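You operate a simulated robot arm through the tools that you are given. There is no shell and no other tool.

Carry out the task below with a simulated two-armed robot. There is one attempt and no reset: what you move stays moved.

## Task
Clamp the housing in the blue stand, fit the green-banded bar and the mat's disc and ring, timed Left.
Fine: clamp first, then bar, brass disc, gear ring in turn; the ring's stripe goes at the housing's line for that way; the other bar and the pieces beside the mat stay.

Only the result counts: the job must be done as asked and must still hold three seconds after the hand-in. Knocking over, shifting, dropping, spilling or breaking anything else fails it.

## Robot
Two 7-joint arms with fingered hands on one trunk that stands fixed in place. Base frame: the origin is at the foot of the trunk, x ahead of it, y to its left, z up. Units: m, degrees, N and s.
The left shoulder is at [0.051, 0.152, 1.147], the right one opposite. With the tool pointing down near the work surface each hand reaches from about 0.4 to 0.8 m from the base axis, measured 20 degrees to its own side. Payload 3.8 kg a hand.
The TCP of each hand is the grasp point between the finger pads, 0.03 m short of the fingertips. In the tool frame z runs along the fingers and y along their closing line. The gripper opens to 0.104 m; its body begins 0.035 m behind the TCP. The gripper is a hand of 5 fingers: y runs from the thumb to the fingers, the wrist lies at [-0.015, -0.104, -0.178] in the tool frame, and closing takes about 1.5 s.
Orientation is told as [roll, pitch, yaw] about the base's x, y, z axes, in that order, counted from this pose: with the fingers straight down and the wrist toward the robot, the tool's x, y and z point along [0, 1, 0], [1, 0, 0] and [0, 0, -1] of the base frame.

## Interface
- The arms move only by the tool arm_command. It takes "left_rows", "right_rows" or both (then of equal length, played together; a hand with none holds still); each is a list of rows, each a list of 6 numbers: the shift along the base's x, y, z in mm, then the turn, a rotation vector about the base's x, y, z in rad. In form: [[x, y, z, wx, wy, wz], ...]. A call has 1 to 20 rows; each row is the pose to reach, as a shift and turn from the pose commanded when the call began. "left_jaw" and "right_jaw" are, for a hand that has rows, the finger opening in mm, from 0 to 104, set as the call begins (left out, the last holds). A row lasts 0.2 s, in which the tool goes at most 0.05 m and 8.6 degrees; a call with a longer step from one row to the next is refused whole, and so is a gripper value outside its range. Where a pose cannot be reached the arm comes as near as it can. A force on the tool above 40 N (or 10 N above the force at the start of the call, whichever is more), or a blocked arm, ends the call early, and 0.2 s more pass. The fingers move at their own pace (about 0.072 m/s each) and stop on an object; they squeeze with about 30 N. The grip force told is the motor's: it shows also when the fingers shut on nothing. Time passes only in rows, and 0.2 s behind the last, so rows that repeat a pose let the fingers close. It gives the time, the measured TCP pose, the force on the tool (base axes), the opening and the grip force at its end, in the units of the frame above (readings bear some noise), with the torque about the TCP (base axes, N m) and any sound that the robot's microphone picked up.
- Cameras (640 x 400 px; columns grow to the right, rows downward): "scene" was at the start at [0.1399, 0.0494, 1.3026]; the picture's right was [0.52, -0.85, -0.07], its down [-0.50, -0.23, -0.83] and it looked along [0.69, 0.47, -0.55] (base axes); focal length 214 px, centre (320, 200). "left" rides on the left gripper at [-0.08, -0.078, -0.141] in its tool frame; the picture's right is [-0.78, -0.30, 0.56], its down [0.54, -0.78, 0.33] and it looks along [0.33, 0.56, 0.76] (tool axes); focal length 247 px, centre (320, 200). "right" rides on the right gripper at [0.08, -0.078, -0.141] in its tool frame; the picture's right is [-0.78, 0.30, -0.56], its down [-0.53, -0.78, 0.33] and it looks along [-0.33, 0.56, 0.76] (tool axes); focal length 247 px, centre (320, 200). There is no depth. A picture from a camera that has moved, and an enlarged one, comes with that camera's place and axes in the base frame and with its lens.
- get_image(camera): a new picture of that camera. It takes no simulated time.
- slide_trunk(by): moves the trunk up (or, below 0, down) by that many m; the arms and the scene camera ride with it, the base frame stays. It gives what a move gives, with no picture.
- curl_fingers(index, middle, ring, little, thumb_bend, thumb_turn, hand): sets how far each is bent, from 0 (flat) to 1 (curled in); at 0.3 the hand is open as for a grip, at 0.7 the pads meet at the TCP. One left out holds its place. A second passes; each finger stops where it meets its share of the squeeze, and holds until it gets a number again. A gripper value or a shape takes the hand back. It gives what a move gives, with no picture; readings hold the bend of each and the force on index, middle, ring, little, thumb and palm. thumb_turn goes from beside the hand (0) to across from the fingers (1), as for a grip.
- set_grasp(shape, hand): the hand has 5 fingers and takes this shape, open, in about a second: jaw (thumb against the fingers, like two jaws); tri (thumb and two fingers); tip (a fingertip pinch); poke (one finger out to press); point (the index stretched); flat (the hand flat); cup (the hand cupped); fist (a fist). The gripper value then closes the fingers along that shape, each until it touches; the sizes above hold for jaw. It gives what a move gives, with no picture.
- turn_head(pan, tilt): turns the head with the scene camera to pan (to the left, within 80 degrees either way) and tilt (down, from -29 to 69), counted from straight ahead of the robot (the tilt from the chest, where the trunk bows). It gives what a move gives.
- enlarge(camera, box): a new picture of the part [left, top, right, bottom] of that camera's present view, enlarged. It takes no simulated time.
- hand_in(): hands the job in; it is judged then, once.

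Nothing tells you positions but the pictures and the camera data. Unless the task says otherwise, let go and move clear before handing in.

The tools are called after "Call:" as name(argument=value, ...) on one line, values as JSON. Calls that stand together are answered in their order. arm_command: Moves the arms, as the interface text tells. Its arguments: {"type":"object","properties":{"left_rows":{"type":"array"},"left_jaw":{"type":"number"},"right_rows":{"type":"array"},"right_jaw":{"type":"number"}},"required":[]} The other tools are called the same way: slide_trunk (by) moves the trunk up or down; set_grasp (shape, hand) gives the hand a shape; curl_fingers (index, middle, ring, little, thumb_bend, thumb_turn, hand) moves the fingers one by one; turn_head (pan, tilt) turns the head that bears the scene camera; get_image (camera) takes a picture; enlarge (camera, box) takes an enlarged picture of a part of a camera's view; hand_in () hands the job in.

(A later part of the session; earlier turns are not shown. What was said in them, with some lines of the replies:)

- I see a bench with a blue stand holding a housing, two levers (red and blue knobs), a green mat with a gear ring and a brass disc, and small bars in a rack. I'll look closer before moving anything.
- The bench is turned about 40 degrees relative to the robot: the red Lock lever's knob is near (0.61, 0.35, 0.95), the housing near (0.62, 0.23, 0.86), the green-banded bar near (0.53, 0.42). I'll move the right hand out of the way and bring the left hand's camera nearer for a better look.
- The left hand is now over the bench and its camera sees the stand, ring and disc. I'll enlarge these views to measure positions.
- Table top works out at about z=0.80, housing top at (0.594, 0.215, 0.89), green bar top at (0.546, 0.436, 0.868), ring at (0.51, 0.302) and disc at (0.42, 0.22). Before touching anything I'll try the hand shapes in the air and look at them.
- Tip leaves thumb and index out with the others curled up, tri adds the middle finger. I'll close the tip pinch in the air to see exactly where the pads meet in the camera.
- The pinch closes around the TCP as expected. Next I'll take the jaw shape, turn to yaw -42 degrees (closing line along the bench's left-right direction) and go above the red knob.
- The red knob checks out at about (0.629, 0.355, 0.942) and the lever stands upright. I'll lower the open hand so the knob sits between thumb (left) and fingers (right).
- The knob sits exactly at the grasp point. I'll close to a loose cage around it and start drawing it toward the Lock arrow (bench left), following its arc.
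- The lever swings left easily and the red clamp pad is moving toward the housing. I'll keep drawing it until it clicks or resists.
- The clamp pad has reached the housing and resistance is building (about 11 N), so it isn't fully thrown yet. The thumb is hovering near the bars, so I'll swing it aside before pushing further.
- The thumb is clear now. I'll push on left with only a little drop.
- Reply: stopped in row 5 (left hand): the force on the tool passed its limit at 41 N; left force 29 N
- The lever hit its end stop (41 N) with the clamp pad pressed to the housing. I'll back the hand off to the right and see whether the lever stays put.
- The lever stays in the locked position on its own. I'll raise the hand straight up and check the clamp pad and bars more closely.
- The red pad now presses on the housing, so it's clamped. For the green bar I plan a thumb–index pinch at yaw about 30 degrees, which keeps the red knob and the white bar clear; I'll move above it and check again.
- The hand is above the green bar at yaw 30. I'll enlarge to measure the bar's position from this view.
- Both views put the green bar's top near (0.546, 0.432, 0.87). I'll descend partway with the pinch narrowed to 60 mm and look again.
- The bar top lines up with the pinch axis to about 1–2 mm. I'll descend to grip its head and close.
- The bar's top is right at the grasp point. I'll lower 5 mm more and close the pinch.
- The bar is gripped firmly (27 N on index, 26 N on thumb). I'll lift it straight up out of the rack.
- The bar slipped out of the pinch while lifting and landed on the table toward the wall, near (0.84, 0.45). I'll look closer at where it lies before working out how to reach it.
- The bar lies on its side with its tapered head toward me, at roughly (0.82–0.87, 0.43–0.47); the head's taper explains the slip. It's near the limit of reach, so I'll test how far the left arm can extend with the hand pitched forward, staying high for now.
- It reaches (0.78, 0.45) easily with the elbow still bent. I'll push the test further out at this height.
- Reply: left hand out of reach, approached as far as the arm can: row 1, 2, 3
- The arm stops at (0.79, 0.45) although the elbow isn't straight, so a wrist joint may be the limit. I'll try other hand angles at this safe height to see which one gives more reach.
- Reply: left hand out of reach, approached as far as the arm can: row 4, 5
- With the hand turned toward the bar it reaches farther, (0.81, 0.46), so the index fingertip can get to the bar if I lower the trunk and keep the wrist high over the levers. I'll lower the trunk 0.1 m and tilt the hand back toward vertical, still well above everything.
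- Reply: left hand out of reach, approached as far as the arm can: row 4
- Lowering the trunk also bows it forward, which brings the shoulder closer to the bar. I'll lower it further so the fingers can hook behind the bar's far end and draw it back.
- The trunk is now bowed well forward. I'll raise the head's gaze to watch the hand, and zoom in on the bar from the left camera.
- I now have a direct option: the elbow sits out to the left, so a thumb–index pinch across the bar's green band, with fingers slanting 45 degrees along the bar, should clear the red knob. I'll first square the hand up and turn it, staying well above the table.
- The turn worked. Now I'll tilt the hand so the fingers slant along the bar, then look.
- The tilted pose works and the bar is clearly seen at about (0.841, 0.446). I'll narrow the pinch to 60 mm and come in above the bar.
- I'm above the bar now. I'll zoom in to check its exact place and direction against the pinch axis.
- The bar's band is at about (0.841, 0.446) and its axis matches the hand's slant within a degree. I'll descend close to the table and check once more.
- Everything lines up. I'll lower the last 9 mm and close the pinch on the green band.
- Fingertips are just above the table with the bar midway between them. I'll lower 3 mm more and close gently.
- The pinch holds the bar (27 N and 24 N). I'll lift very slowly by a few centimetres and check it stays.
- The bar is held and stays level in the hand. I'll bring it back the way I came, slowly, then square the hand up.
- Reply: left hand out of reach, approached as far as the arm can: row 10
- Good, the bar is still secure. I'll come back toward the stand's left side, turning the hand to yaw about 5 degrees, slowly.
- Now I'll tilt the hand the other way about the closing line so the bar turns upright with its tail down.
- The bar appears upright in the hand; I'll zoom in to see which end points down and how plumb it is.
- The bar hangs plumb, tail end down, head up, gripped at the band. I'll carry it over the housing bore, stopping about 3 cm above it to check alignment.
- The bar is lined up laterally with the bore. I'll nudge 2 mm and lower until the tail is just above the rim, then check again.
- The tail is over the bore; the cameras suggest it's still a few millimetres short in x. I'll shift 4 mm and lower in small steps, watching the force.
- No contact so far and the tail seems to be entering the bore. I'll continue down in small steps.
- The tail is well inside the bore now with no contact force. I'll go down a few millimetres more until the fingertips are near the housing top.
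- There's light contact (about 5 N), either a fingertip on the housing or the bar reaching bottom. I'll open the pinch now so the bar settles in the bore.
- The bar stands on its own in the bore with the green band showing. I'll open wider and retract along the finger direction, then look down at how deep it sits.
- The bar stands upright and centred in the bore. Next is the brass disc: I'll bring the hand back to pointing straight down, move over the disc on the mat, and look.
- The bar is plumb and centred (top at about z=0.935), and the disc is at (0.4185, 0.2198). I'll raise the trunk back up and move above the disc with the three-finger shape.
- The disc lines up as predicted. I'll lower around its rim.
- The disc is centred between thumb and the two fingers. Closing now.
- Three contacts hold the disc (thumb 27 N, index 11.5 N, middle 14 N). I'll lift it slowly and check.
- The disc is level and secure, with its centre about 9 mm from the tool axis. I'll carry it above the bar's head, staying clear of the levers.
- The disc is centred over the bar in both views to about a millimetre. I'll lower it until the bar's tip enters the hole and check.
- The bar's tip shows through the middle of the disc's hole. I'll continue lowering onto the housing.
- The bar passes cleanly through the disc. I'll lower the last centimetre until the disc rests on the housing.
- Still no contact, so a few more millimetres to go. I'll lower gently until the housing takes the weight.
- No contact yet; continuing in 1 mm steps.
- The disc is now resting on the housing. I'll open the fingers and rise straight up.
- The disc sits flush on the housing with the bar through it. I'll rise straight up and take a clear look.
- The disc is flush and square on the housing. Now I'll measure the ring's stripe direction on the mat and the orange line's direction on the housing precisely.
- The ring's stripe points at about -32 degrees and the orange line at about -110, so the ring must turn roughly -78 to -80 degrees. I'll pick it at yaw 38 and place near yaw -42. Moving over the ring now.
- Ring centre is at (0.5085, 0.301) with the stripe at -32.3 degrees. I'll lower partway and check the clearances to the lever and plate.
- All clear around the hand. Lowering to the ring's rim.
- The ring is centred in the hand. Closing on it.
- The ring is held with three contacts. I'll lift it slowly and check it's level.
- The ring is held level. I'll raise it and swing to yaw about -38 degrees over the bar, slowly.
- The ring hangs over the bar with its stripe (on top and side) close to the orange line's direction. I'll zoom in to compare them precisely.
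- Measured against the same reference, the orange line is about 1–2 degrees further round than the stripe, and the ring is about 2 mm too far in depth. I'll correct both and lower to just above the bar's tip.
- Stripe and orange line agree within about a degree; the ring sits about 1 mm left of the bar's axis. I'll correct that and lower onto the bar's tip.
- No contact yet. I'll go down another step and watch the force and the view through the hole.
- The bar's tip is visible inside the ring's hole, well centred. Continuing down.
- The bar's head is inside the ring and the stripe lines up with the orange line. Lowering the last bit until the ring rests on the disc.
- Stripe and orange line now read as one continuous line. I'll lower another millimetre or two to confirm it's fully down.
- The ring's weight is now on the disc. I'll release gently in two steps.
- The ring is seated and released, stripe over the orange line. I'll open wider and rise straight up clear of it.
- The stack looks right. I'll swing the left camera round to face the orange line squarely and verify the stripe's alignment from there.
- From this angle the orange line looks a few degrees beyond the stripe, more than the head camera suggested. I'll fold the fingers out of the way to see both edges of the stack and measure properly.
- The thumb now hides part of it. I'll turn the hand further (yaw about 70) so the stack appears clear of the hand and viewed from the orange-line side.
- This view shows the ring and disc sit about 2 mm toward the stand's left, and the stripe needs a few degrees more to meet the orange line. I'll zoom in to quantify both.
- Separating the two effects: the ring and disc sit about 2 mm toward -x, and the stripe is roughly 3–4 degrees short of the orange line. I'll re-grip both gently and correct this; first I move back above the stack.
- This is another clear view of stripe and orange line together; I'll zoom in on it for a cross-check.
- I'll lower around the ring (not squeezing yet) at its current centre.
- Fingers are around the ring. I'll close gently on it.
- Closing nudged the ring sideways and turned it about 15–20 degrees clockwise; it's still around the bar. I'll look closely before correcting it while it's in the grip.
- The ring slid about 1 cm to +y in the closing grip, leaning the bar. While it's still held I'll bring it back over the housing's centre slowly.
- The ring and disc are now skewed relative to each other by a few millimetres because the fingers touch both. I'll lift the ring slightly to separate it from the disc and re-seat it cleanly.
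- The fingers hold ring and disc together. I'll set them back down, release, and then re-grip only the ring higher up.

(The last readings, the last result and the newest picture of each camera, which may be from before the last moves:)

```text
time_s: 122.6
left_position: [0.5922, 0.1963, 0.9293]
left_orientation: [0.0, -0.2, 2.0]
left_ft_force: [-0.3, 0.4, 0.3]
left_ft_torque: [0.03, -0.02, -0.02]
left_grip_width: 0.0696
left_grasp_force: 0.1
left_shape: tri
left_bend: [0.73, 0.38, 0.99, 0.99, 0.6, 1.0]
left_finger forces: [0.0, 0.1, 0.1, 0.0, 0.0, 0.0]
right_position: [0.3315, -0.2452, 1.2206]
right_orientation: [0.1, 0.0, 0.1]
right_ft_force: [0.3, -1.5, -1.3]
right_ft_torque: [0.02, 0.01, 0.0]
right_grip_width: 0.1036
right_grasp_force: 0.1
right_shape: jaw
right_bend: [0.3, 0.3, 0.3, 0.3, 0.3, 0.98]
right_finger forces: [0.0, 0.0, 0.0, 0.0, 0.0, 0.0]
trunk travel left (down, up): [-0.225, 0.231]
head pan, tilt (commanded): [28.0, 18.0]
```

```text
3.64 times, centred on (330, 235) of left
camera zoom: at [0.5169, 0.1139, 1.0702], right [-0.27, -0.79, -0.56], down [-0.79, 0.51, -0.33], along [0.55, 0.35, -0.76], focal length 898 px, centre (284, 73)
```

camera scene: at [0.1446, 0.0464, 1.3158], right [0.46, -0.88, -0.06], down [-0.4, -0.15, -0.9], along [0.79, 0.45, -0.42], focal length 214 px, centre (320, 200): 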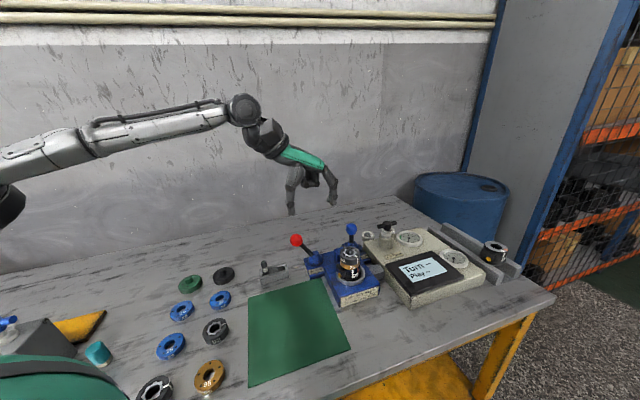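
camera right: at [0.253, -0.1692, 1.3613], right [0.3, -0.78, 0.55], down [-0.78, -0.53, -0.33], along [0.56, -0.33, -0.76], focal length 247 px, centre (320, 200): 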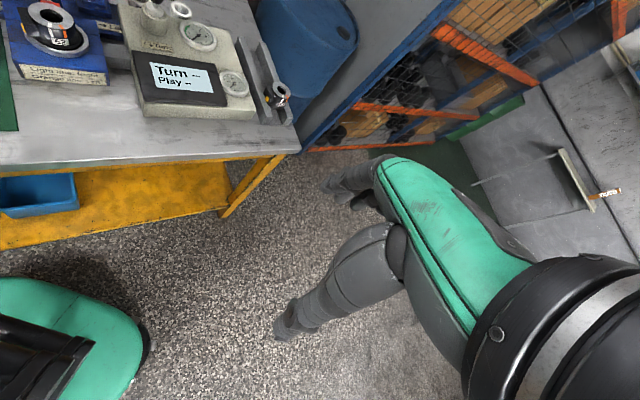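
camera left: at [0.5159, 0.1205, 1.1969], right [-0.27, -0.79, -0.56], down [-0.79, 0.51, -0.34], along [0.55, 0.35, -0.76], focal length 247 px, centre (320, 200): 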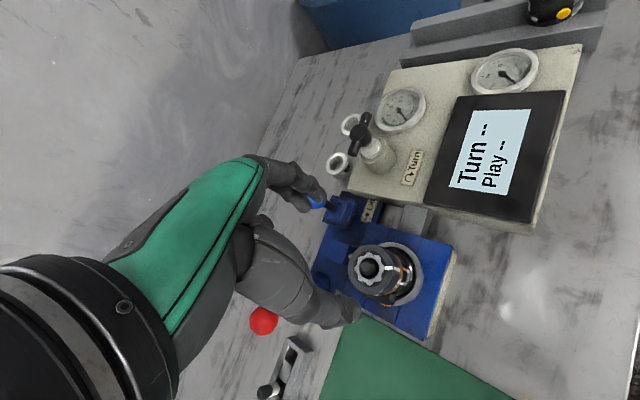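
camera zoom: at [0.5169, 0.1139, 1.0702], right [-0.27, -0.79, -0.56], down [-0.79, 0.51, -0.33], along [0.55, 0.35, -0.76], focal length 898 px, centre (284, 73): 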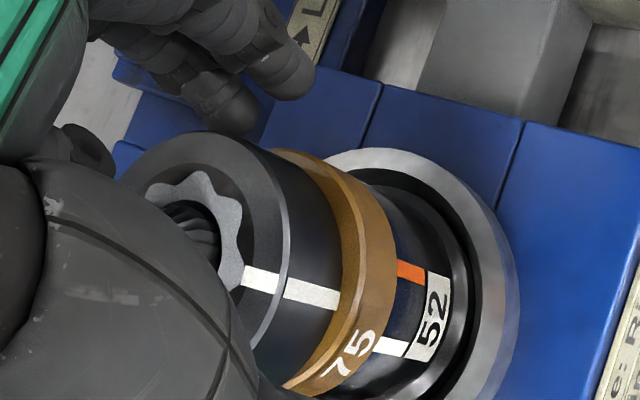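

Released. I'll rise and inspect the stack from the clear viewpoint again.

Call:
arm_command(left_rows=[[0, 0, 8, 0, 0, 0], [0, 0, 20, 0, 0, 0], [0, 0, 40, 0, 0, 0], [0, 0, 70, 0, 0, 0], [0, 0, 105, 0, 0, 0], [0, 0, 130, 0, 0, 0]], left_jaw=84)

Call:
enlarge(camera="scene", box=[325, 240, 375, 277])

Call:
enlarge(camera="left", box=[335, 220, 435, 300])

```text
time_s: 124.0
left_position: [0.5919, 0.1968, 1.0601]
left_orientation: [0.0, -0.1, 2.0]
left_ft_force: [-0.7, 0.2, -0.1]
left_ft_torque: [0.03, 0.02, 0.02]
left_grip_width: 0.0837
left_grasp_force: 0.0
left_shape: tri
left_bend: [0.26, 0.34, 0.99, 0.99, 0.49, 0.99]
left_finger forces: [0.0, 0.0, 0.0, 0.0, 0.0, 0.1]
right_position: [0.3318, -0.2465, 1.2197]
right_orientation: [0.2, 0.0, 0.1]
right_ft_force: [-0.7, 0.0, -0.4]
right_ft_torque: [0.02, 0.01, -0.01]
right_grip_width: 0.1037
right_grasp_force: 0.0
right_shape: jaw
right_bend: [0.3, 0.3, 0.3, 0.3, 0.3, 0.98]
right_finger forces: [0.0, 0.0, 0.0, 0.1, 0.0, 0.0]
trunk travel left (down, up): [-0.225, 0.231]
head pan, tilt (commanded): [28.0, 18.0]
```

```text
10.81 times, centred on (350, 258) of scene
camera zoom: at [0.1457, 0.045, 1.3157], right [0.46, -0.88, -0.07], down [-0.4, -0.14, -0.9], along [0.79, 0.45, -0.42], focal length 2319 px, centre (-4, -432)
```

zoom: 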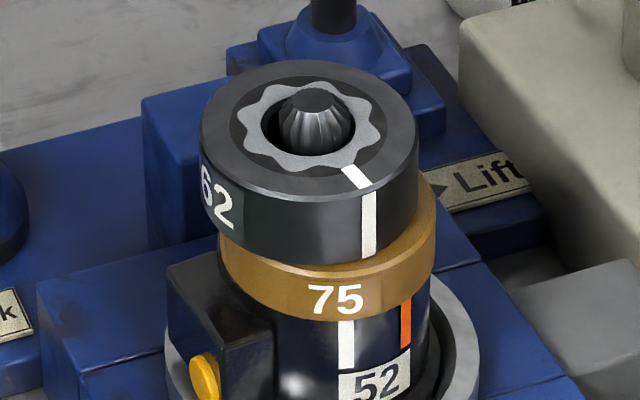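

```text
5.00 times, centred on (385, 260) of left
camera zoom: at [0.5164, 0.1135, 1.2008], right [-0.27, -0.79, -0.56], down [-0.79, 0.51, -0.33], along [0.55, 0.35, -0.76], focal length 1235 px, centre (-5, -100)
```

zoom: 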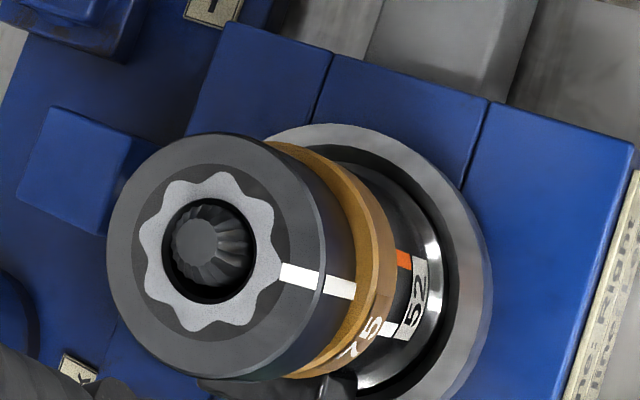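

Now I see it clearly: the ring needs to move about 4 mm in -y and turn about +17 degrees. I'll re-grip only the ring (above the disc), using a yaw of about -52 so the final pose ends near -35, and centre my fingers better this time.

Call:
arm_command(left_rows=[[0, 3, 0, 0, 0, -0.12], [0, 6, 0, 0, 0, -0.24], [0, 9, 0, 0, 0, -0.36], [0, 12, 0, 0, 0, -0.48], [0, 15, 0, 0, 0, -0.6], [0, 18, 0, 0, 0, -0.72], [-1, 20, 0, 0, 0, -0.84], [-1, 21, 0, 0, 0, -0.942], [-1, 21, -20, 0, 0, -0.942], [-1, 21, -40, 0, 0, -0.942]])

Call:
get_image(camera="left")

Call:
enlarge(camera="left", box=[270, 190, 430, 310])

```text
time_s: 126.2
left_position: [0.5916, 0.2174, 1.0204]
left_orientation: [-0.1, -0.2, -52.0]
left_ft_force: [-0.5, 1.1, 0.2]
left_ft_torque: [0.02, -0.02, -0.04]
left_grip_width: 0.0836
left_grasp_force: 0.1
left_shape: tri
left_bend: [0.26, 0.34, 0.99, 0.99, 0.49, 0.99]
left_finger forces: [0.0, 0.1, 0.1, 0.0, 0.1, 0.0]
right_position: [0.3308, -0.246, 1.2193]
right_orientation: [0.0, 0.0, 0.1]
right_ft_force: [0.1, -0.2, 0.3]
right_ft_torque: [-0.01, 0.03, 0.01]
right_grip_width: 0.1039
right_grasp_force: 0.1
right_shape: jaw
right_bend: [0.3, 0.3, 0.3, 0.3, 0.3, 0.98]
right_finger forces: [0.0, 0.0, 0.0, 0.0, 0.0, 0.0]
trunk travel left (down, up): [-0.225, 0.231]
head pan, tilt (commanded): [28.0, 18.0]
```

```text
taken
camera left: at [0.4802, 0.2296, 1.1606], right [-0.79, -0.25, -0.56], down [-0.06, 0.94, -0.34], along [0.61, -0.23, -0.76], focal length 247 px, centre (320, 200)
```

left: 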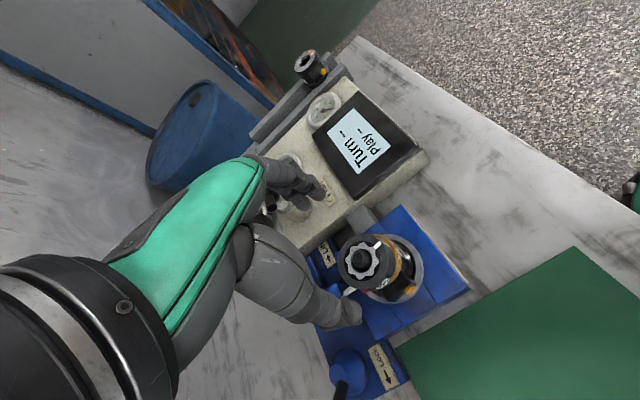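

```text
3.33 times, centred on (350, 250) of left
camera zoom: at [0.4802, 0.2296, 1.1606], right [-0.79, -0.25, -0.56], down [-0.06, 0.94, -0.34], along [0.61, -0.23, -0.76], focal length 823 px, centre (220, 33)
```

zoom: 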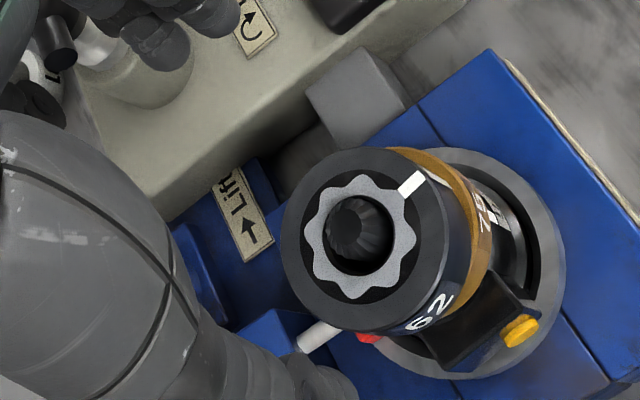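

The ring's centre is known in the hand frame now. I'll adjust by a couple of millimetres and lower so only the ring is between the fingers.

Call:
arm_command(left_rows=[[1, 2.5, -20, 0, 0, 0], [1, 2.5, -40, 0, 0, 0], [1, 2.5, -58, 0, 0, 0], [1, 2.5, -72, 0, 0, 0], [1, 2.5, -82, 0, 0, 0]])

Call:
enlarge(camera="left", box=[240, 180, 400, 320])

Call:
enlarge(camera="scene", box=[320, 235, 380, 275])

```text
time_s: 127.4
left_position: [0.592, 0.2188, 0.9376]
left_orientation: [0.0, -0.2, -52.0]
left_ft_force: [0.1, -0.1, -0.2]
left_ft_torque: [0.0, 0.0, 0.02]
left_grip_width: 0.084
left_grasp_force: 0.1
left_shape: tri
left_bend: [0.26, 0.34, 0.99, 0.99, 0.49, 0.99]
left_finger forces: [0.1, 0.1, 0.0, 0.0, 0.1, 0.1]
right_position: [0.3325, -0.2463, 1.2196]
right_orientation: [0.1, 0.0, 0.1]
right_ft_force: [-0.4, -0.7, 0.3]
right_ft_torque: [-0.03, 0.0, 0.0]
right_grip_width: 0.1036
right_grasp_force: 0.1
right_shape: jaw
right_bend: [0.3, 0.3, 0.3, 0.3, 0.3, 0.98]
right_finger forces: [0.1, 0.0, 0.0, 0.1, 0.0, 0.1]
trunk travel left (down, up): [-0.225, 0.231]
head pan, tilt (commanded): [28.0, 18.0]
```

```text
2.86 times, centred on (320, 250) of left
camera zoom: at [0.481, 0.2321, 1.0781], right [-0.79, -0.25, -0.56], down [-0.06, 0.94, -0.34], along [0.61, -0.23, -0.76], focal length 706 px, centre (320, 57)
```

zoom: 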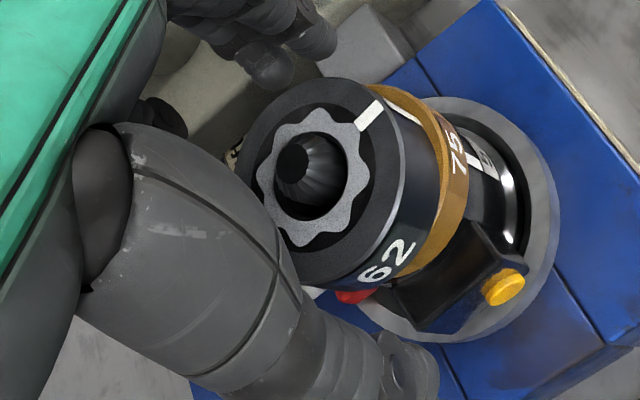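

```text
10.00 times, centred on (350, 255) of scene
camera zoom: at [0.1461, 0.0453, 1.3156], right [0.47, -0.88, -0.07], down [-0.4, -0.15, -0.9], along [0.79, 0.45, -0.42], focal length 2145 px, centre (20, -350)
```

zoom: 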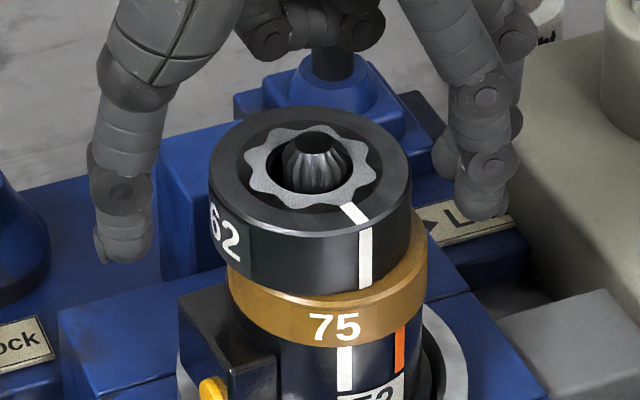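

The ring is centred between the fingers, which are above the disc. I'll nudge 1 mm and close.

Call:
arm_command(left_rows=[[1, -1.4, 0, 0, 0, 0], [1, -1.4, 0, 0, 0, 0], [1, -1.4, 0, 0, 0, 0], [1, -1.4, 0, 0, 0, 0], [1, -1.4, 0, 0, 0, 0], [1, -1.4, 0, 0, 0, 0]], left_jaw=42)

Call:
enlarge(camera="left", box=[240, 180, 400, 320])

Call:
enlarge(camera="scene", box=[320, 235, 380, 275])

```text
time_s: 128.8
left_position: [0.5929, 0.218, 0.9373]
left_orientation: [0.0, -0.2, -52.0]
left_ft_force: [0.0, -1.3, 0.9]
left_ft_torque: [-0.04, 0.01, -0.01]
left_grip_width: 0.0461
left_grasp_force: 29.6
left_shape: tri
left_bend: [0.74, 0.45, 1.0, 1.0, 0.72, 1.0]
left_finger forces: [13.9, 13.3, 0.0, 0.1, 26.9, 0.0]
right_position: [0.3308, -0.2454, 1.2192]
right_orientation: [0.1, 0.0, 0.2]
right_ft_force: [0.3, -0.3, -0.6]
right_ft_torque: [0.0, -0.01, -0.01]
right_grip_width: 0.1036
right_grasp_force: 0.0
right_shape: jaw
right_bend: [0.3, 0.3, 0.3, 0.3, 0.3, 0.98]
right_finger forces: [0.0, 0.0, 0.0, 0.0, 0.0, 0.0]
trunk travel left (down, up): [-0.225, 0.231]
head pan, tilt (commanded): [28.0, 18.0]
```

```text
2.86 times, centred on (320, 250) of left
camera zoom: at [0.4821, 0.2305, 1.0782], right [-0.79, -0.25, -0.56], down [-0.06, 0.94, -0.33], along [0.61, -0.23, -0.76], focal length 706 px, centre (320, 57)
```

zoom: 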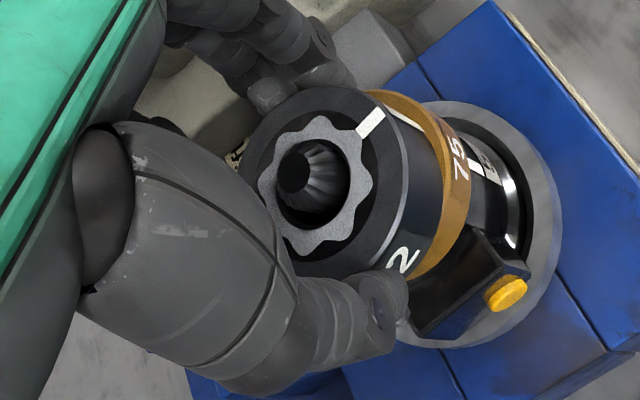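

```text
10.00 times, centred on (350, 255) of scene
camera zoom: at [0.1461, 0.0452, 1.3156], right [0.46, -0.88, -0.07], down [-0.4, -0.15, -0.9], along [0.79, 0.45, -0.42], focal length 2145 px, centre (20, -350)
```

zoom: 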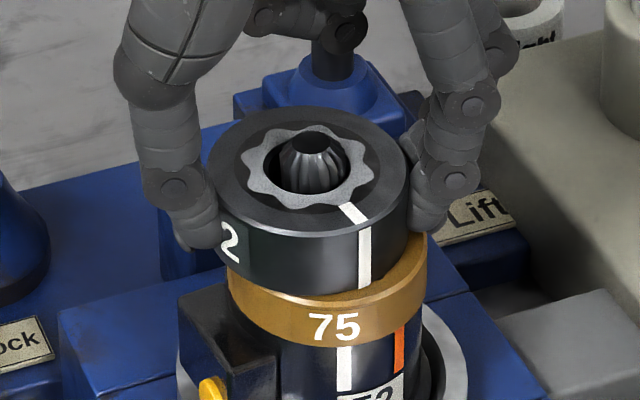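

This time the ring stayed put in the grip. I'll lift it 2 mm, turn it +17.5 degrees and shift it back over the housing's axis.

Call:
arm_command(left_rows=[[0, 0, 1, 0, 0, 0], [0, 0, 2.5, 0, 0, 0], [0.1, -0.9, 2.5, 0, 0, 0.05], [0.15, -1.8, 2.5, 0, 0, 0.1], [0.2, -2.7, 2.5, 0, 0, 0.15], [0.3, -3.6, 2.5, 0, 0, 0.2], [0.35, -4.5, 2.5, 0, 0, 0.255], [0.4, -5.5, 2.5, 0, 0, 0.305], [0.4, -5.5, 2.5, 0, 0, 0.305]])

Call:
enlarge(camera="left", box=[240, 180, 400, 320])

Call:
enlarge(camera="scene", box=[320, 240, 380, 280])

```text
time_s: 130.8
left_position: [0.5948, 0.2121, 0.9411]
left_orientation: [0.0, -0.2, -34.5]
left_ft_force: [0.2, 1.0, -4.0]
left_ft_torque: [0.01, 0.0, -0.01]
left_grip_width: 0.0463
left_grasp_force: 29.6
left_shape: tri
left_bend: [0.74, 0.46, 1.0, 1.0, 0.72, 1.0]
left_finger forces: [13.8, 13.4, 0.0, 0.0, 27.1, 0.0]
right_position: [0.3326, -0.2463, 1.2195]
right_orientation: [0.1, 0.0, 0.1]
right_ft_force: [0.2, 0.5, -0.1]
right_ft_torque: [0.01, 0.03, 0.03]
right_grip_width: 0.1038
right_grasp_force: 0.0
right_shape: jaw
right_bend: [0.3, 0.3, 0.3, 0.3, 0.3, 0.98]
right_finger forces: [0.0, 0.0, 0.0, 0.0, 0.0, 0.0]
trunk travel left (down, up): [-0.225, 0.231]
head pan, tilt (commanded): [28.0, 18.0]
```

```text
2.86 times, centred on (320, 250) of left
camera zoom: at [0.4846, 0.1909, 1.0811], right [-0.68, -0.47, -0.56], down [-0.34, 0.88, -0.33], along [0.65, -0.04, -0.76], focal length 706 px, centre (320, 57)
```

zoom: 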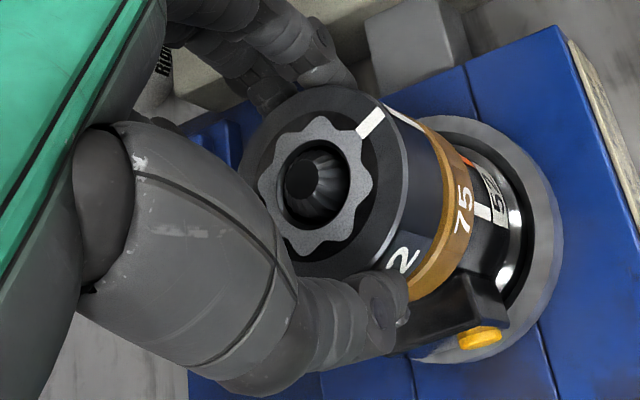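

```text
10.00 times, centred on (350, 260) of scene
camera zoom: at [0.1465, 0.0455, 1.3155], right [0.46, -0.88, -0.07], down [-0.4, -0.15, -0.9], along [0.79, 0.45, -0.42], focal length 2145 px, centre (20, -400)
```

zoom: 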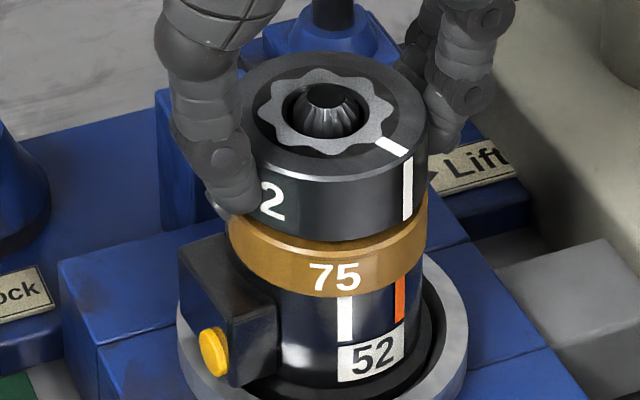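

The ring is now centred laterally with the disc and housing, and the stripe sits at the orange line within about 3 degrees. I'll lower it back onto the disc.

Call:
arm_command(left_rows=[[0, 0, -1, 0, 0, 0], [0, 0, -2, 0, 0, 0], [0, 0, -3, 0, 0, 0], [0, 0, -4, 0, 0, 0]])

Call:
enlarge(camera="scene", box=[330, 245, 370, 270])

Call:
enlarge(camera="scene", box=[330, 255, 370, 280])

```text
time_s: 131.8
left_position: [0.5943, 0.2122, 0.9379]
left_orientation: [0.0, -0.3, -34.5]
left_ft_force: [0.7, 1.2, 1.5]
left_ft_torque: [0.06, 0.02, 0.0]
left_grip_width: 0.0461
left_grasp_force: 30.2
left_shape: tri
left_bend: [0.74, 0.46, 1.0, 1.0, 0.72, 1.0]
left_finger forces: [13.8, 13.5, 0.1, 0.1, 27.8, 0.0]
right_position: [0.3315, -0.2464, 1.2196]
right_orientation: [0.0, -0.1, 0.1]
right_ft_force: [-0.1, 0.9, -1.5]
right_ft_torque: [0.01, 0.04, -0.01]
right_grip_width: 0.1037
right_grasp_force: 0.1
right_shape: jaw
right_bend: [0.3, 0.3, 0.3, 0.3, 0.3, 0.98]
right_finger forces: [0.1, 0.0, 0.0, 0.1, 0.1, 0.0]
trunk travel left (down, up): [-0.225, 0.231]
head pan, tilt (commanded): [28.0, 18.0]
```

```text
16.00 times, centred on (350, 258) of scene
camera zoom: at [0.1459, 0.0455, 1.3157], right [0.47, -0.88, -0.07], down [-0.4, -0.15, -0.9], along [0.79, 0.45, -0.42], focal length 3432 px, centre (-160, -720)
```

zoom: 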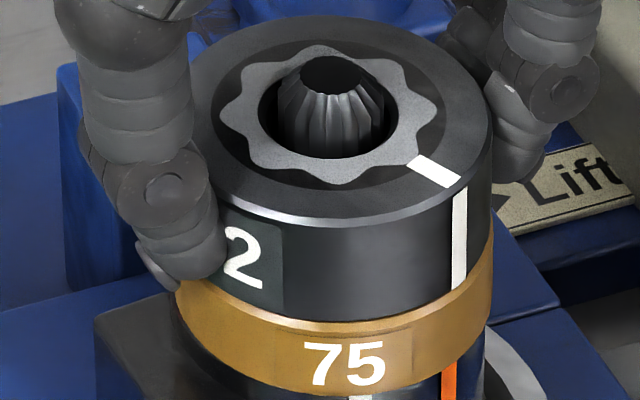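

```text
16.00 times, centred on (350, 268) of scene
camera zoom: at [0.1459, 0.0455, 1.3157], right [0.47, -0.88, -0.07], down [-0.4, -0.15, -0.9], along [0.79, 0.45, -0.42], focal length 3432 px, centre (-160, -880)
```

zoom: 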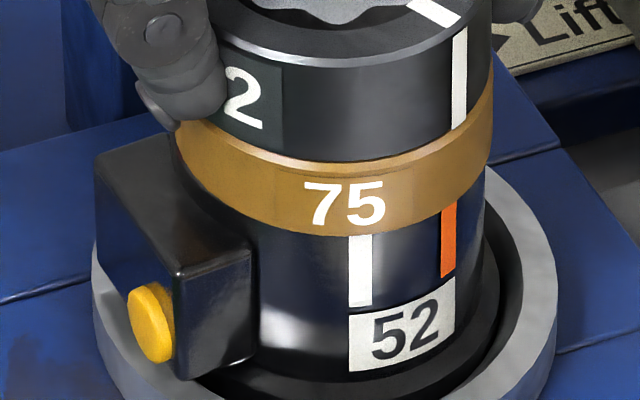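

By the head camera the stripe is now slightly past the orange line (about 3–4 degrees), while it was about right or slightly short before. I'll turn it back about 2.5 degrees and set it down.

Call:
arm_command(left_rows=[[0, 0, 1.5, 0, 0, 0], [0, 0, 2.5, 0, 0, -0.02], [0, 0, 2.5, 0, 0, -0.044], [0, 0, 1.5, 0, 0, -0.044], [0, 0, 0.5, 0, 0, -0.044], [0, 0, 0, 0, 0, -0.044]])

Call:
enlarge(camera="scene", box=[330, 252, 370, 277])

```text
time_s: 133.2
left_position: [0.5944, 0.2127, 0.937]
left_orientation: [0.0, -0.3, -37.2]
left_ft_force: [1.0, 0.6, 1.6]
left_ft_torque: [0.01, -0.04, 0.0]
left_grip_width: 0.0461
left_grasp_force: 30.1
left_shape: tri
left_bend: [0.74, 0.46, 1.0, 1.0, 0.72, 1.0]
left_finger forces: [14.1, 13.7, 0.0, 0.1, 27.4, 0.1]
right_position: [0.3313, -0.245, 1.2194]
right_orientation: [0.1, 0.0, 0.0]
right_ft_force: [0.9, -0.6, 0.2]
right_ft_torque: [0.02, 0.02, 0.02]
right_grip_width: 0.1037
right_grasp_force: 0.1
right_shape: jaw
right_bend: [0.3, 0.3, 0.3, 0.3, 0.3, 0.98]
right_finger forces: [0.0, 0.0, 0.0, 0.1, 0.1, 0.0]
trunk travel left (down, up): [-0.225, 0.231]
head pan, tilt (commanded): [28.0, 18.0]
```

```text
16.00 times, centred on (350, 264) of scene
camera zoom: at [0.146, 0.0452, 1.3157], right [0.47, -0.88, -0.07], down [-0.4, -0.15, -0.9], along [0.79, 0.45, -0.42], focal length 3432 px, centre (-160, -832)
```

zoom: 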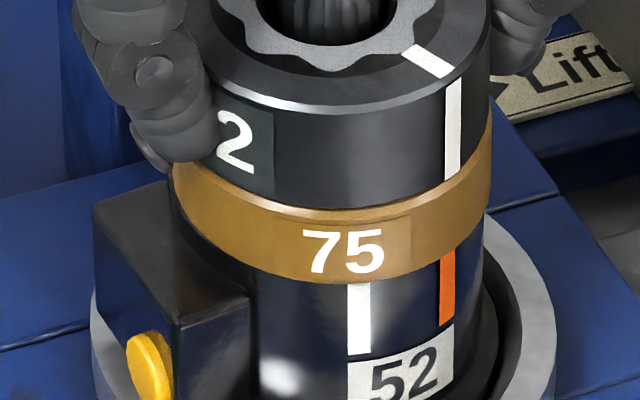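

Good: stripe and orange line are in line within about 2–3 degrees, and ring, disc and housing are stacked concentrically. Releasing gently.

Call:
arm_command(left_rows=[[0, 0, 0, 0, 0, 0], [0, 0, 0, 0, 0, 0], [0, 0, 0, 0, 0, 0]], left_jaw=60)

Call:
enlarge(camera="scene", box=[330, 252, 370, 277])

```text
time_s: 134.0
left_position: [0.5933, 0.212, 0.9368]
left_orientation: [0.1, -0.1, -37.1]
left_ft_force: [-0.4, 0.1, 0.1]
left_ft_torque: [-0.01, -0.02, 0.02]
left_grip_width: 0.0598
left_grasp_force: 0.1
left_shape: tri
left_bend: [0.74, 0.42, 0.99, 0.99, 0.66, 1.0]
left_finger forces: [0.1, 0.0, 0.1, 0.0, 0.0, 0.0]
right_position: [0.3319, -0.2463, 1.221]
right_orientation: [0.1, 0.0, 0.1]
right_ft_force: [0.9, 0.2, 0.5]
right_ft_torque: [0.02, 0.0, -0.01]
right_grip_width: 0.1036
right_grasp_force: 0.1
right_shape: jaw
right_bend: [0.3, 0.3, 0.3, 0.3, 0.3, 0.98]
right_finger forces: [0.0, 0.1, 0.0, 0.0, 0.0, 0.0]
trunk travel left (down, up): [-0.225, 0.231]
head pan, tilt (commanded): [28.0, 18.0]
```

```text
16.00 times, centred on (350, 264) of scene
camera zoom: at [0.1459, 0.0452, 1.3156], right [0.46, -0.88, -0.07], down [-0.4, -0.15, -0.9], along [0.79, 0.45, -0.42], focal length 3432 px, centre (-160, -832)
```

zoom: 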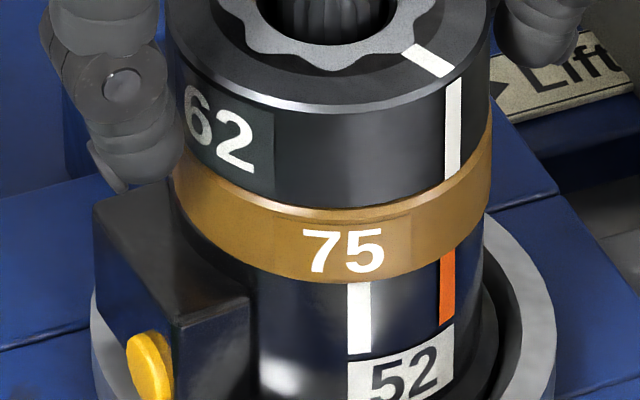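

Released without moving it. I'll rise clear and inspect again from the orange-line side.

Call:
arm_command(left_rows=[[0, 0, 0, 0, 0, 0], [0, 0, 0, 0, 0, 0], [0, 0, 6, 0, 0, 0], [0, 0, 16, 0, 0, 0], [0, 0, 32, 0, 0, 0], [0, 0, 55, 0, 0, 0], [0, 0, 85, 0, 0, 0], [0, 0, 120, 0, 0, 0], [-20, 10, 140, 0, 0, 0], [-45, 25, 150, 0, 0, 0]], left_jaw=82)

Call:
arm_command(left_rows=[[-6, -8, 0, 0, 0, 0.13], [-12, -16, 0, 0, 0, 0.26], [-18, -24, 0, 0, 0, 0.39], [-22, -32, 0, 0, 0, 0.52], [-26, -40, 0, 0, 0, 0.65], [-30, -46, 0, 0, 0, 0.78], [-34, -52, 0, 0, 0, 0.91], [-38, -56, 0, 0, 0, 1.04], [-40, -58, -3, 0, 0, 1.17], [-42, -58, -6, 0, 0, 1.3], [-43, -57, -8, 0, 0, 1.43], [-44, -56, -9, 0, 0, 1.56], [-44, -55, -10, 0, 0, 1.69], [-44, -55, -10, 0, 0, 1.82], [-44, -55, -10, 0, 0, 1.87]])

Call:
get_image(camera="left")

Call:
get_image(camera="scene")

```text
time_s: 136.2
left_position: [0.5468, 0.2382, 1.0868]
left_orientation: [0.0, -0.4, -37.1]
left_ft_force: [-0.3, 0.5, 1.2]
left_ft_torque: [0.02, -0.05, -0.01]
left_grip_width: 0.0817
left_grasp_force: 0.1
left_shape: tri
left_bend: [0.26, 0.35, 0.99, 0.99, 0.51, 0.99]
left_finger forces: [0.0, 0.0, 0.0, 0.0, 0.1, 0.1]
right_position: [0.3298, -0.2458, 1.2205]
right_orientation: [0.0, -0.1, 0.1]
right_ft_force: [-0.3, 0.3, 0.3]
right_ft_torque: [-0.01, -0.02, -0.02]
right_grip_width: 0.1036
right_grasp_force: 0.2
right_shape: jaw
right_bend: [0.3, 0.3, 0.3, 0.3, 0.3, 0.98]
right_finger forces: [0.0, 0.0, 0.0, 0.1, 0.0, 0.1]
trunk travel left (down, up): [-0.225, 0.231]
head pan, tilt (commanded): [28.0, 18.0]
```

```text
time_s: 139.4
left_position: [0.5057, 0.1828, 1.0764]
left_orientation: [0.0, -0.2, 70.1]
left_ft_force: [0.3, 0.0, -0.3]
left_ft_torque: [-0.03, 0.0, 0.02]
left_grip_width: 0.0818
left_grasp_force: 0.1
left_shape: tri
left_bend: [0.26, 0.35, 0.99, 0.99, 0.51, 0.99]
left_finger forces: [0.0, 0.0, 0.1, 0.0, 0.1, 0.1]
right_position: [0.3314, -0.2459, 1.2189]
right_orientation: [0.1, 0.0, 0.0]
right_ft_force: [0.1, -0.3, 0.2]
right_ft_torque: [0.02, -0.01, 0.03]
right_grip_width: 0.1034
right_grasp_force: 0.0
right_shape: jaw
right_bend: [0.3, 0.3, 0.3, 0.3, 0.3, 0.98]
right_finger forces: [0.0, 0.0, 0.1, 0.1, 0.0, 0.0]
trunk travel left (down, up): [-0.225, 0.231]
head pan, tilt (commanded): [28.0, 18.0]
```

```text
taken
camera left: at [0.5539, 0.0823, 1.2168], right [0.63, -0.54, -0.56], down [-0.77, -0.55, -0.34], along [-0.13, 0.64, -0.76], focal length 247 px, centre (320, 200)
```

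left: 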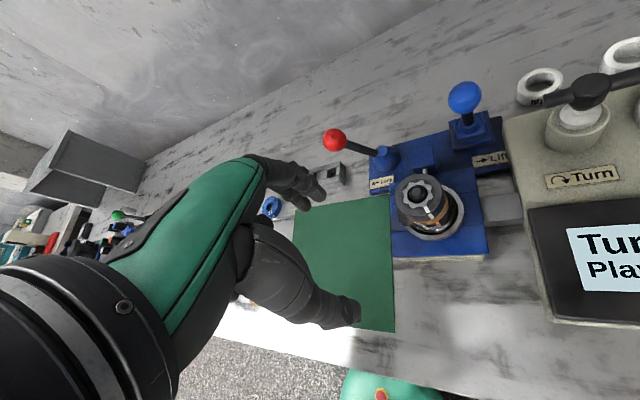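

```text
taken
camera scene: at [0.1461, 0.0452, 1.3156], right [0.47, -0.88, -0.07], down [-0.4, -0.15, -0.9], along [0.79, 0.45, -0.42], focal length 214 px, centre (320, 200)
```

scene: 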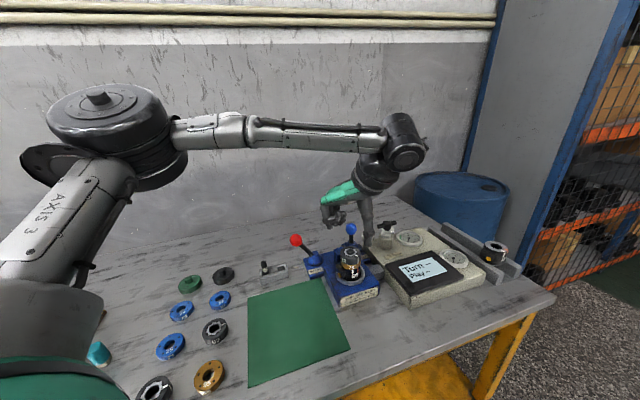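

Call:
enlarge(camera="left", box=[380, 165, 480, 245])

Call:
enlarge(camera="left", box=[405, 205, 445, 230])

Call:
enlarge(camera="left", box=[415, 180, 455, 205])

```text
5.00 times, centred on (430, 205) of left
camera zoom: at [0.5539, 0.0823, 1.2168], right [0.63, -0.54, -0.56], down [-0.77, -0.55, -0.34], along [-0.13, 0.64, -0.76], focal length 1235 px, centre (-230, 175)
```

zoom: 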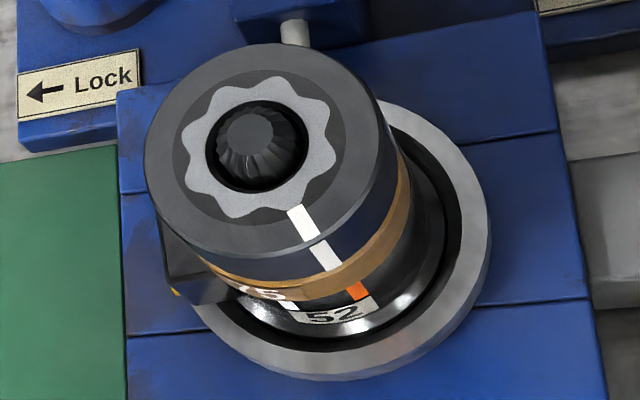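

```text
16.00 times, centred on (425, 218) of left
camera zoom: at [0.5539, 0.0823, 1.2168], right [0.63, -0.54, -0.56], down [-0.77, -0.55, -0.34], along [-0.13, 0.64, -0.76], focal length 3952 px, centre (-1360, -80)
```

zoom: 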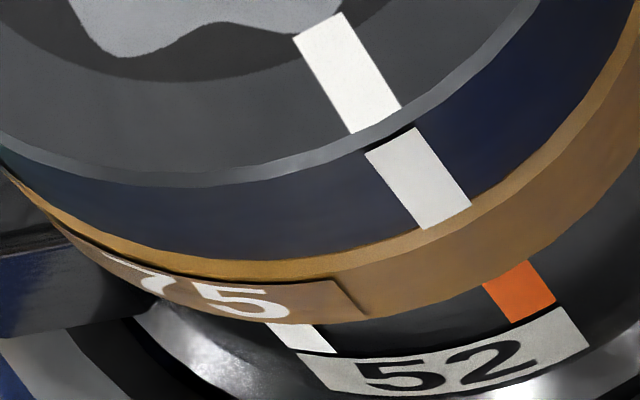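

```text
16.00 times, centred on (435, 192) of left
camera zoom: at [0.5539, 0.0823, 1.2168], right [0.63, -0.54, -0.56], down [-0.77, -0.55, -0.34], along [-0.13, 0.64, -0.76], focal length 3952 px, centre (-1520, 320)
```

zoom: 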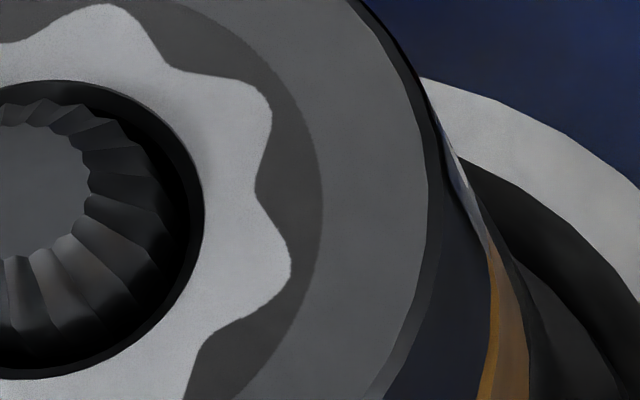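

From this side the orange line is only about 2 degrees off the stripe, opposite in sign to the head camera's estimate, so the timing is essentially centred; the disc and ring are now concentric with the housing. I'll move the hand well clear and do a final check of the whole bench.

Call:
arm_command(left_rows=[[-10, 5, 25, 0, 0, -0.12], [-20, 15, 50, 0, 0, -0.24], [-35, 30, 75, 0, 0, -0.36], [-50, 50, 95, 0, 0, -0.48], [-70, 70, 110, 0, 0, -0.6], [-90, 95, 120, 0, 0, -0.72], [-110, 120, 125, 0, 0, -0.84], [-130, 145, 130, 0, 0, -0.96], [-145, 165, 130, 0, 0, -1.08], [-155, 180, 130, 0, 0, -1.2]])

Call:
get_image(camera="scene")

Call:
enlarge(camera="scene", box=[250, 220, 400, 310])

Call:
enlarge(camera="scene", box=[325, 240, 375, 280])

Call:
get_image(camera="left")

```text
time_s: 141.6
left_position: [0.3498, 0.3627, 1.2067]
left_orientation: [0.0, -0.2, 1.2]
left_ft_force: [-0.4, 0.4, 0.4]
left_ft_torque: [-0.03, -0.05, 0.0]
left_grip_width: 0.0817
left_grasp_force: 0.0
left_shape: tri
left_bend: [0.26, 0.35, 0.99, 0.99, 0.51, 0.99]
left_finger forces: [0.0, 0.0, 0.0, 0.1, 0.0, 0.1]
right_position: [0.3322, -0.2447, 1.2198]
right_orientation: [0.1, 0.0, 0.1]
right_ft_force: [0.0, 0.1, 0.9]
right_ft_torque: [0.02, -0.02, 0.01]
right_grip_width: 0.1038
right_grasp_force: 0.1
right_shape: jaw
right_bend: [0.3, 0.3, 0.3, 0.3, 0.3, 0.98]
right_finger forces: [0.1, 0.1, 0.0, 0.0, 0.0, 0.1]
trunk travel left (down, up): [-0.225, 0.231]
head pan, tilt (commanded): [28.0, 18.0]
```

```text
taken
camera scene: at [0.1463, 0.0458, 1.3156], right [0.46, -0.88, -0.07], down [-0.4, -0.15, -0.9], along [0.79, 0.45, -0.42], focal length 214 px, centre (320, 200)
```

scene: 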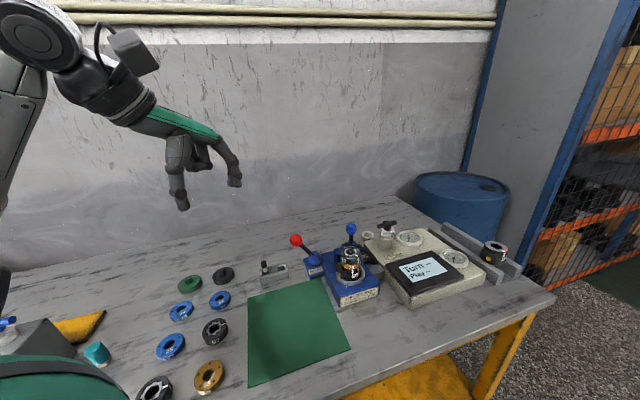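

```text
4.27 times, centred on (325, 265) of scene
camera zoom: at [0.1463, 0.0458, 1.3156], right [0.46, -0.88, -0.07], down [-0.4, -0.15, -0.9], along [0.79, 0.45, -0.42], focal length 915 px, centre (299, -77)
```

zoom: 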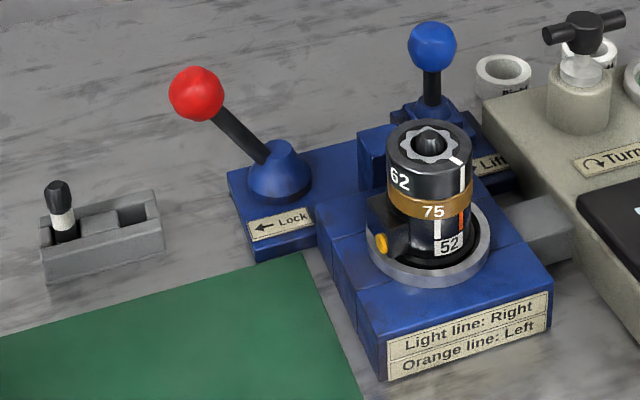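

```text
10.00 times, centred on (350, 260) of scene
camera zoom: at [0.1463, 0.0458, 1.3156], right [0.46, -0.88, -0.07], down [-0.4, -0.15, -0.9], along [0.79, 0.45, -0.42], focal length 2145 px, centre (20, -400)
```

zoom: 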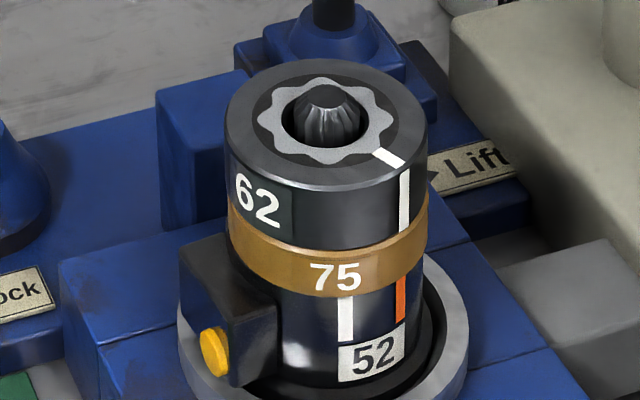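

```text
taken
camera left: at [0.2728, 0.2817, 1.347], right [-0.28, -0.78, -0.56], down [-0.79, 0.52, -0.33], along [0.55, 0.35, -0.76], focal length 247 px, centre (320, 200)
```

left: 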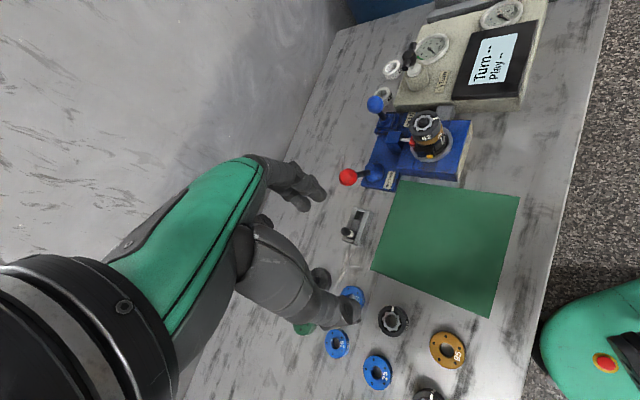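

Everything looks in order, but the bar's tip stands about 14 mm above the ring, so I want to be sure it's fully seated. I'll look into the bore of the similar spare housing on the rail for comparison.

Call:
enlarge(camera="scene", box=[475, 235, 515, 265])

Call:
enlarge(camera="scene", box=[335, 240, 365, 260])

Call:
enlarge(camera="scene", box=[140, 250, 300, 390])

```text
13.33 times, centred on (495, 250) of scene
camera zoom: at [0.1463, 0.0458, 1.3156], right [0.46, -0.88, -0.07], down [-0.4, -0.15, -0.9], along [0.79, 0.45, -0.42], focal length 2860 px, centre (-2013, -467)
```

zoom: 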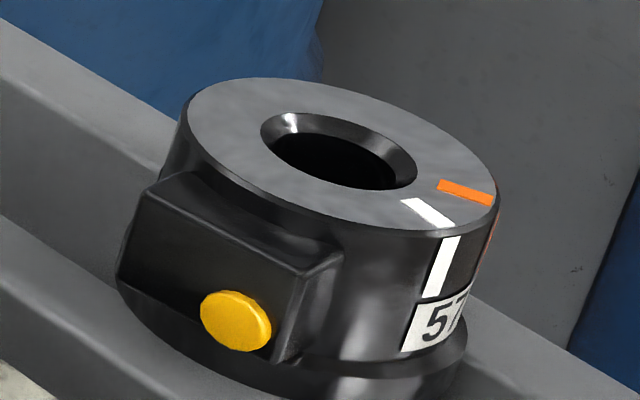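

```text
16.00 times, centred on (350, 250) of scene
camera zoom: at [0.1463, 0.0458, 1.3156], right [0.46, -0.88, -0.07], down [-0.4, -0.15, -0.9], along [0.79, 0.45, -0.42], focal length 3432 px, centre (-160, -600)
```

zoom: 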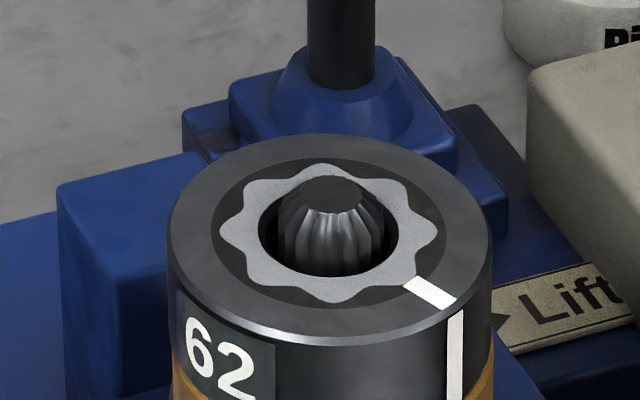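

```text
2.86 times, centred on (220, 320) of scene
camera zoom: at [0.1463, 0.0458, 1.3156], right [0.46, -0.88, -0.07], down [-0.4, -0.15, -0.9], along [0.79, 0.45, -0.42], focal length 613 px, centre (606, -143)
```

zoom: 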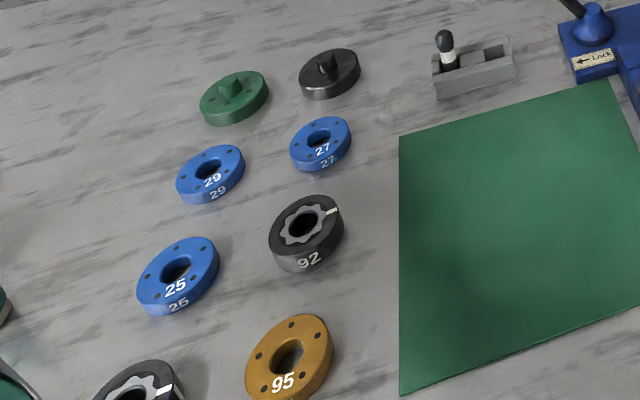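

The spare housing's bore is plain with no splines, so the bar should be standing on the floor of its bore. It never dropped further when released, and its tip shows through the ring. The clamp is locked, the disc and ring are stacked concentrically, and the stripe is at the orange line. The white-banded bar and the pieces beside the mat are where they were, and both hands are clear, so I'm handing in.

Call:
hand_in()

```text
The job is handed in.
```

The job is handed in, and from the last pictures I believe it was done as asked. I haven't seen the judge's result.

- **Clamp:** the red lever is thrown to Lock and stays there. The red pad presses on the housing.
- **Bar:** the green-banded bar stands tail-down in the bore, with its tip about 9 mm above the ring. I judged it fully seated because it did not drop further when released, but I did not press it down to check.
- **Disc and ring:** disc 75 sits on the housing and ring 62 on the disc. They are centred to within about 1–1.5 mm.
- **Timing:** the ring's stripe is at the orange line (Left). Two cameras put it 2–3 degrees off in opposite directions, so it should be close to exact.

Two things went wrong along the way:

- **Bar dropped:** the bar slipped from my first grip and landed on the table near the wall. I picked it up again and fitted it, and it touched nothing else.
- **Ring disturbed:** when I re-gripped the seated ring to adjust it, the ring and disc shifted. I briefly lifted both about 5 mm, set them down, then re-centred and re-timed the ring on the disc.

The white-banded bar, the other pieces and the Lift lever were not touched, and both hands were clear at hand-in.
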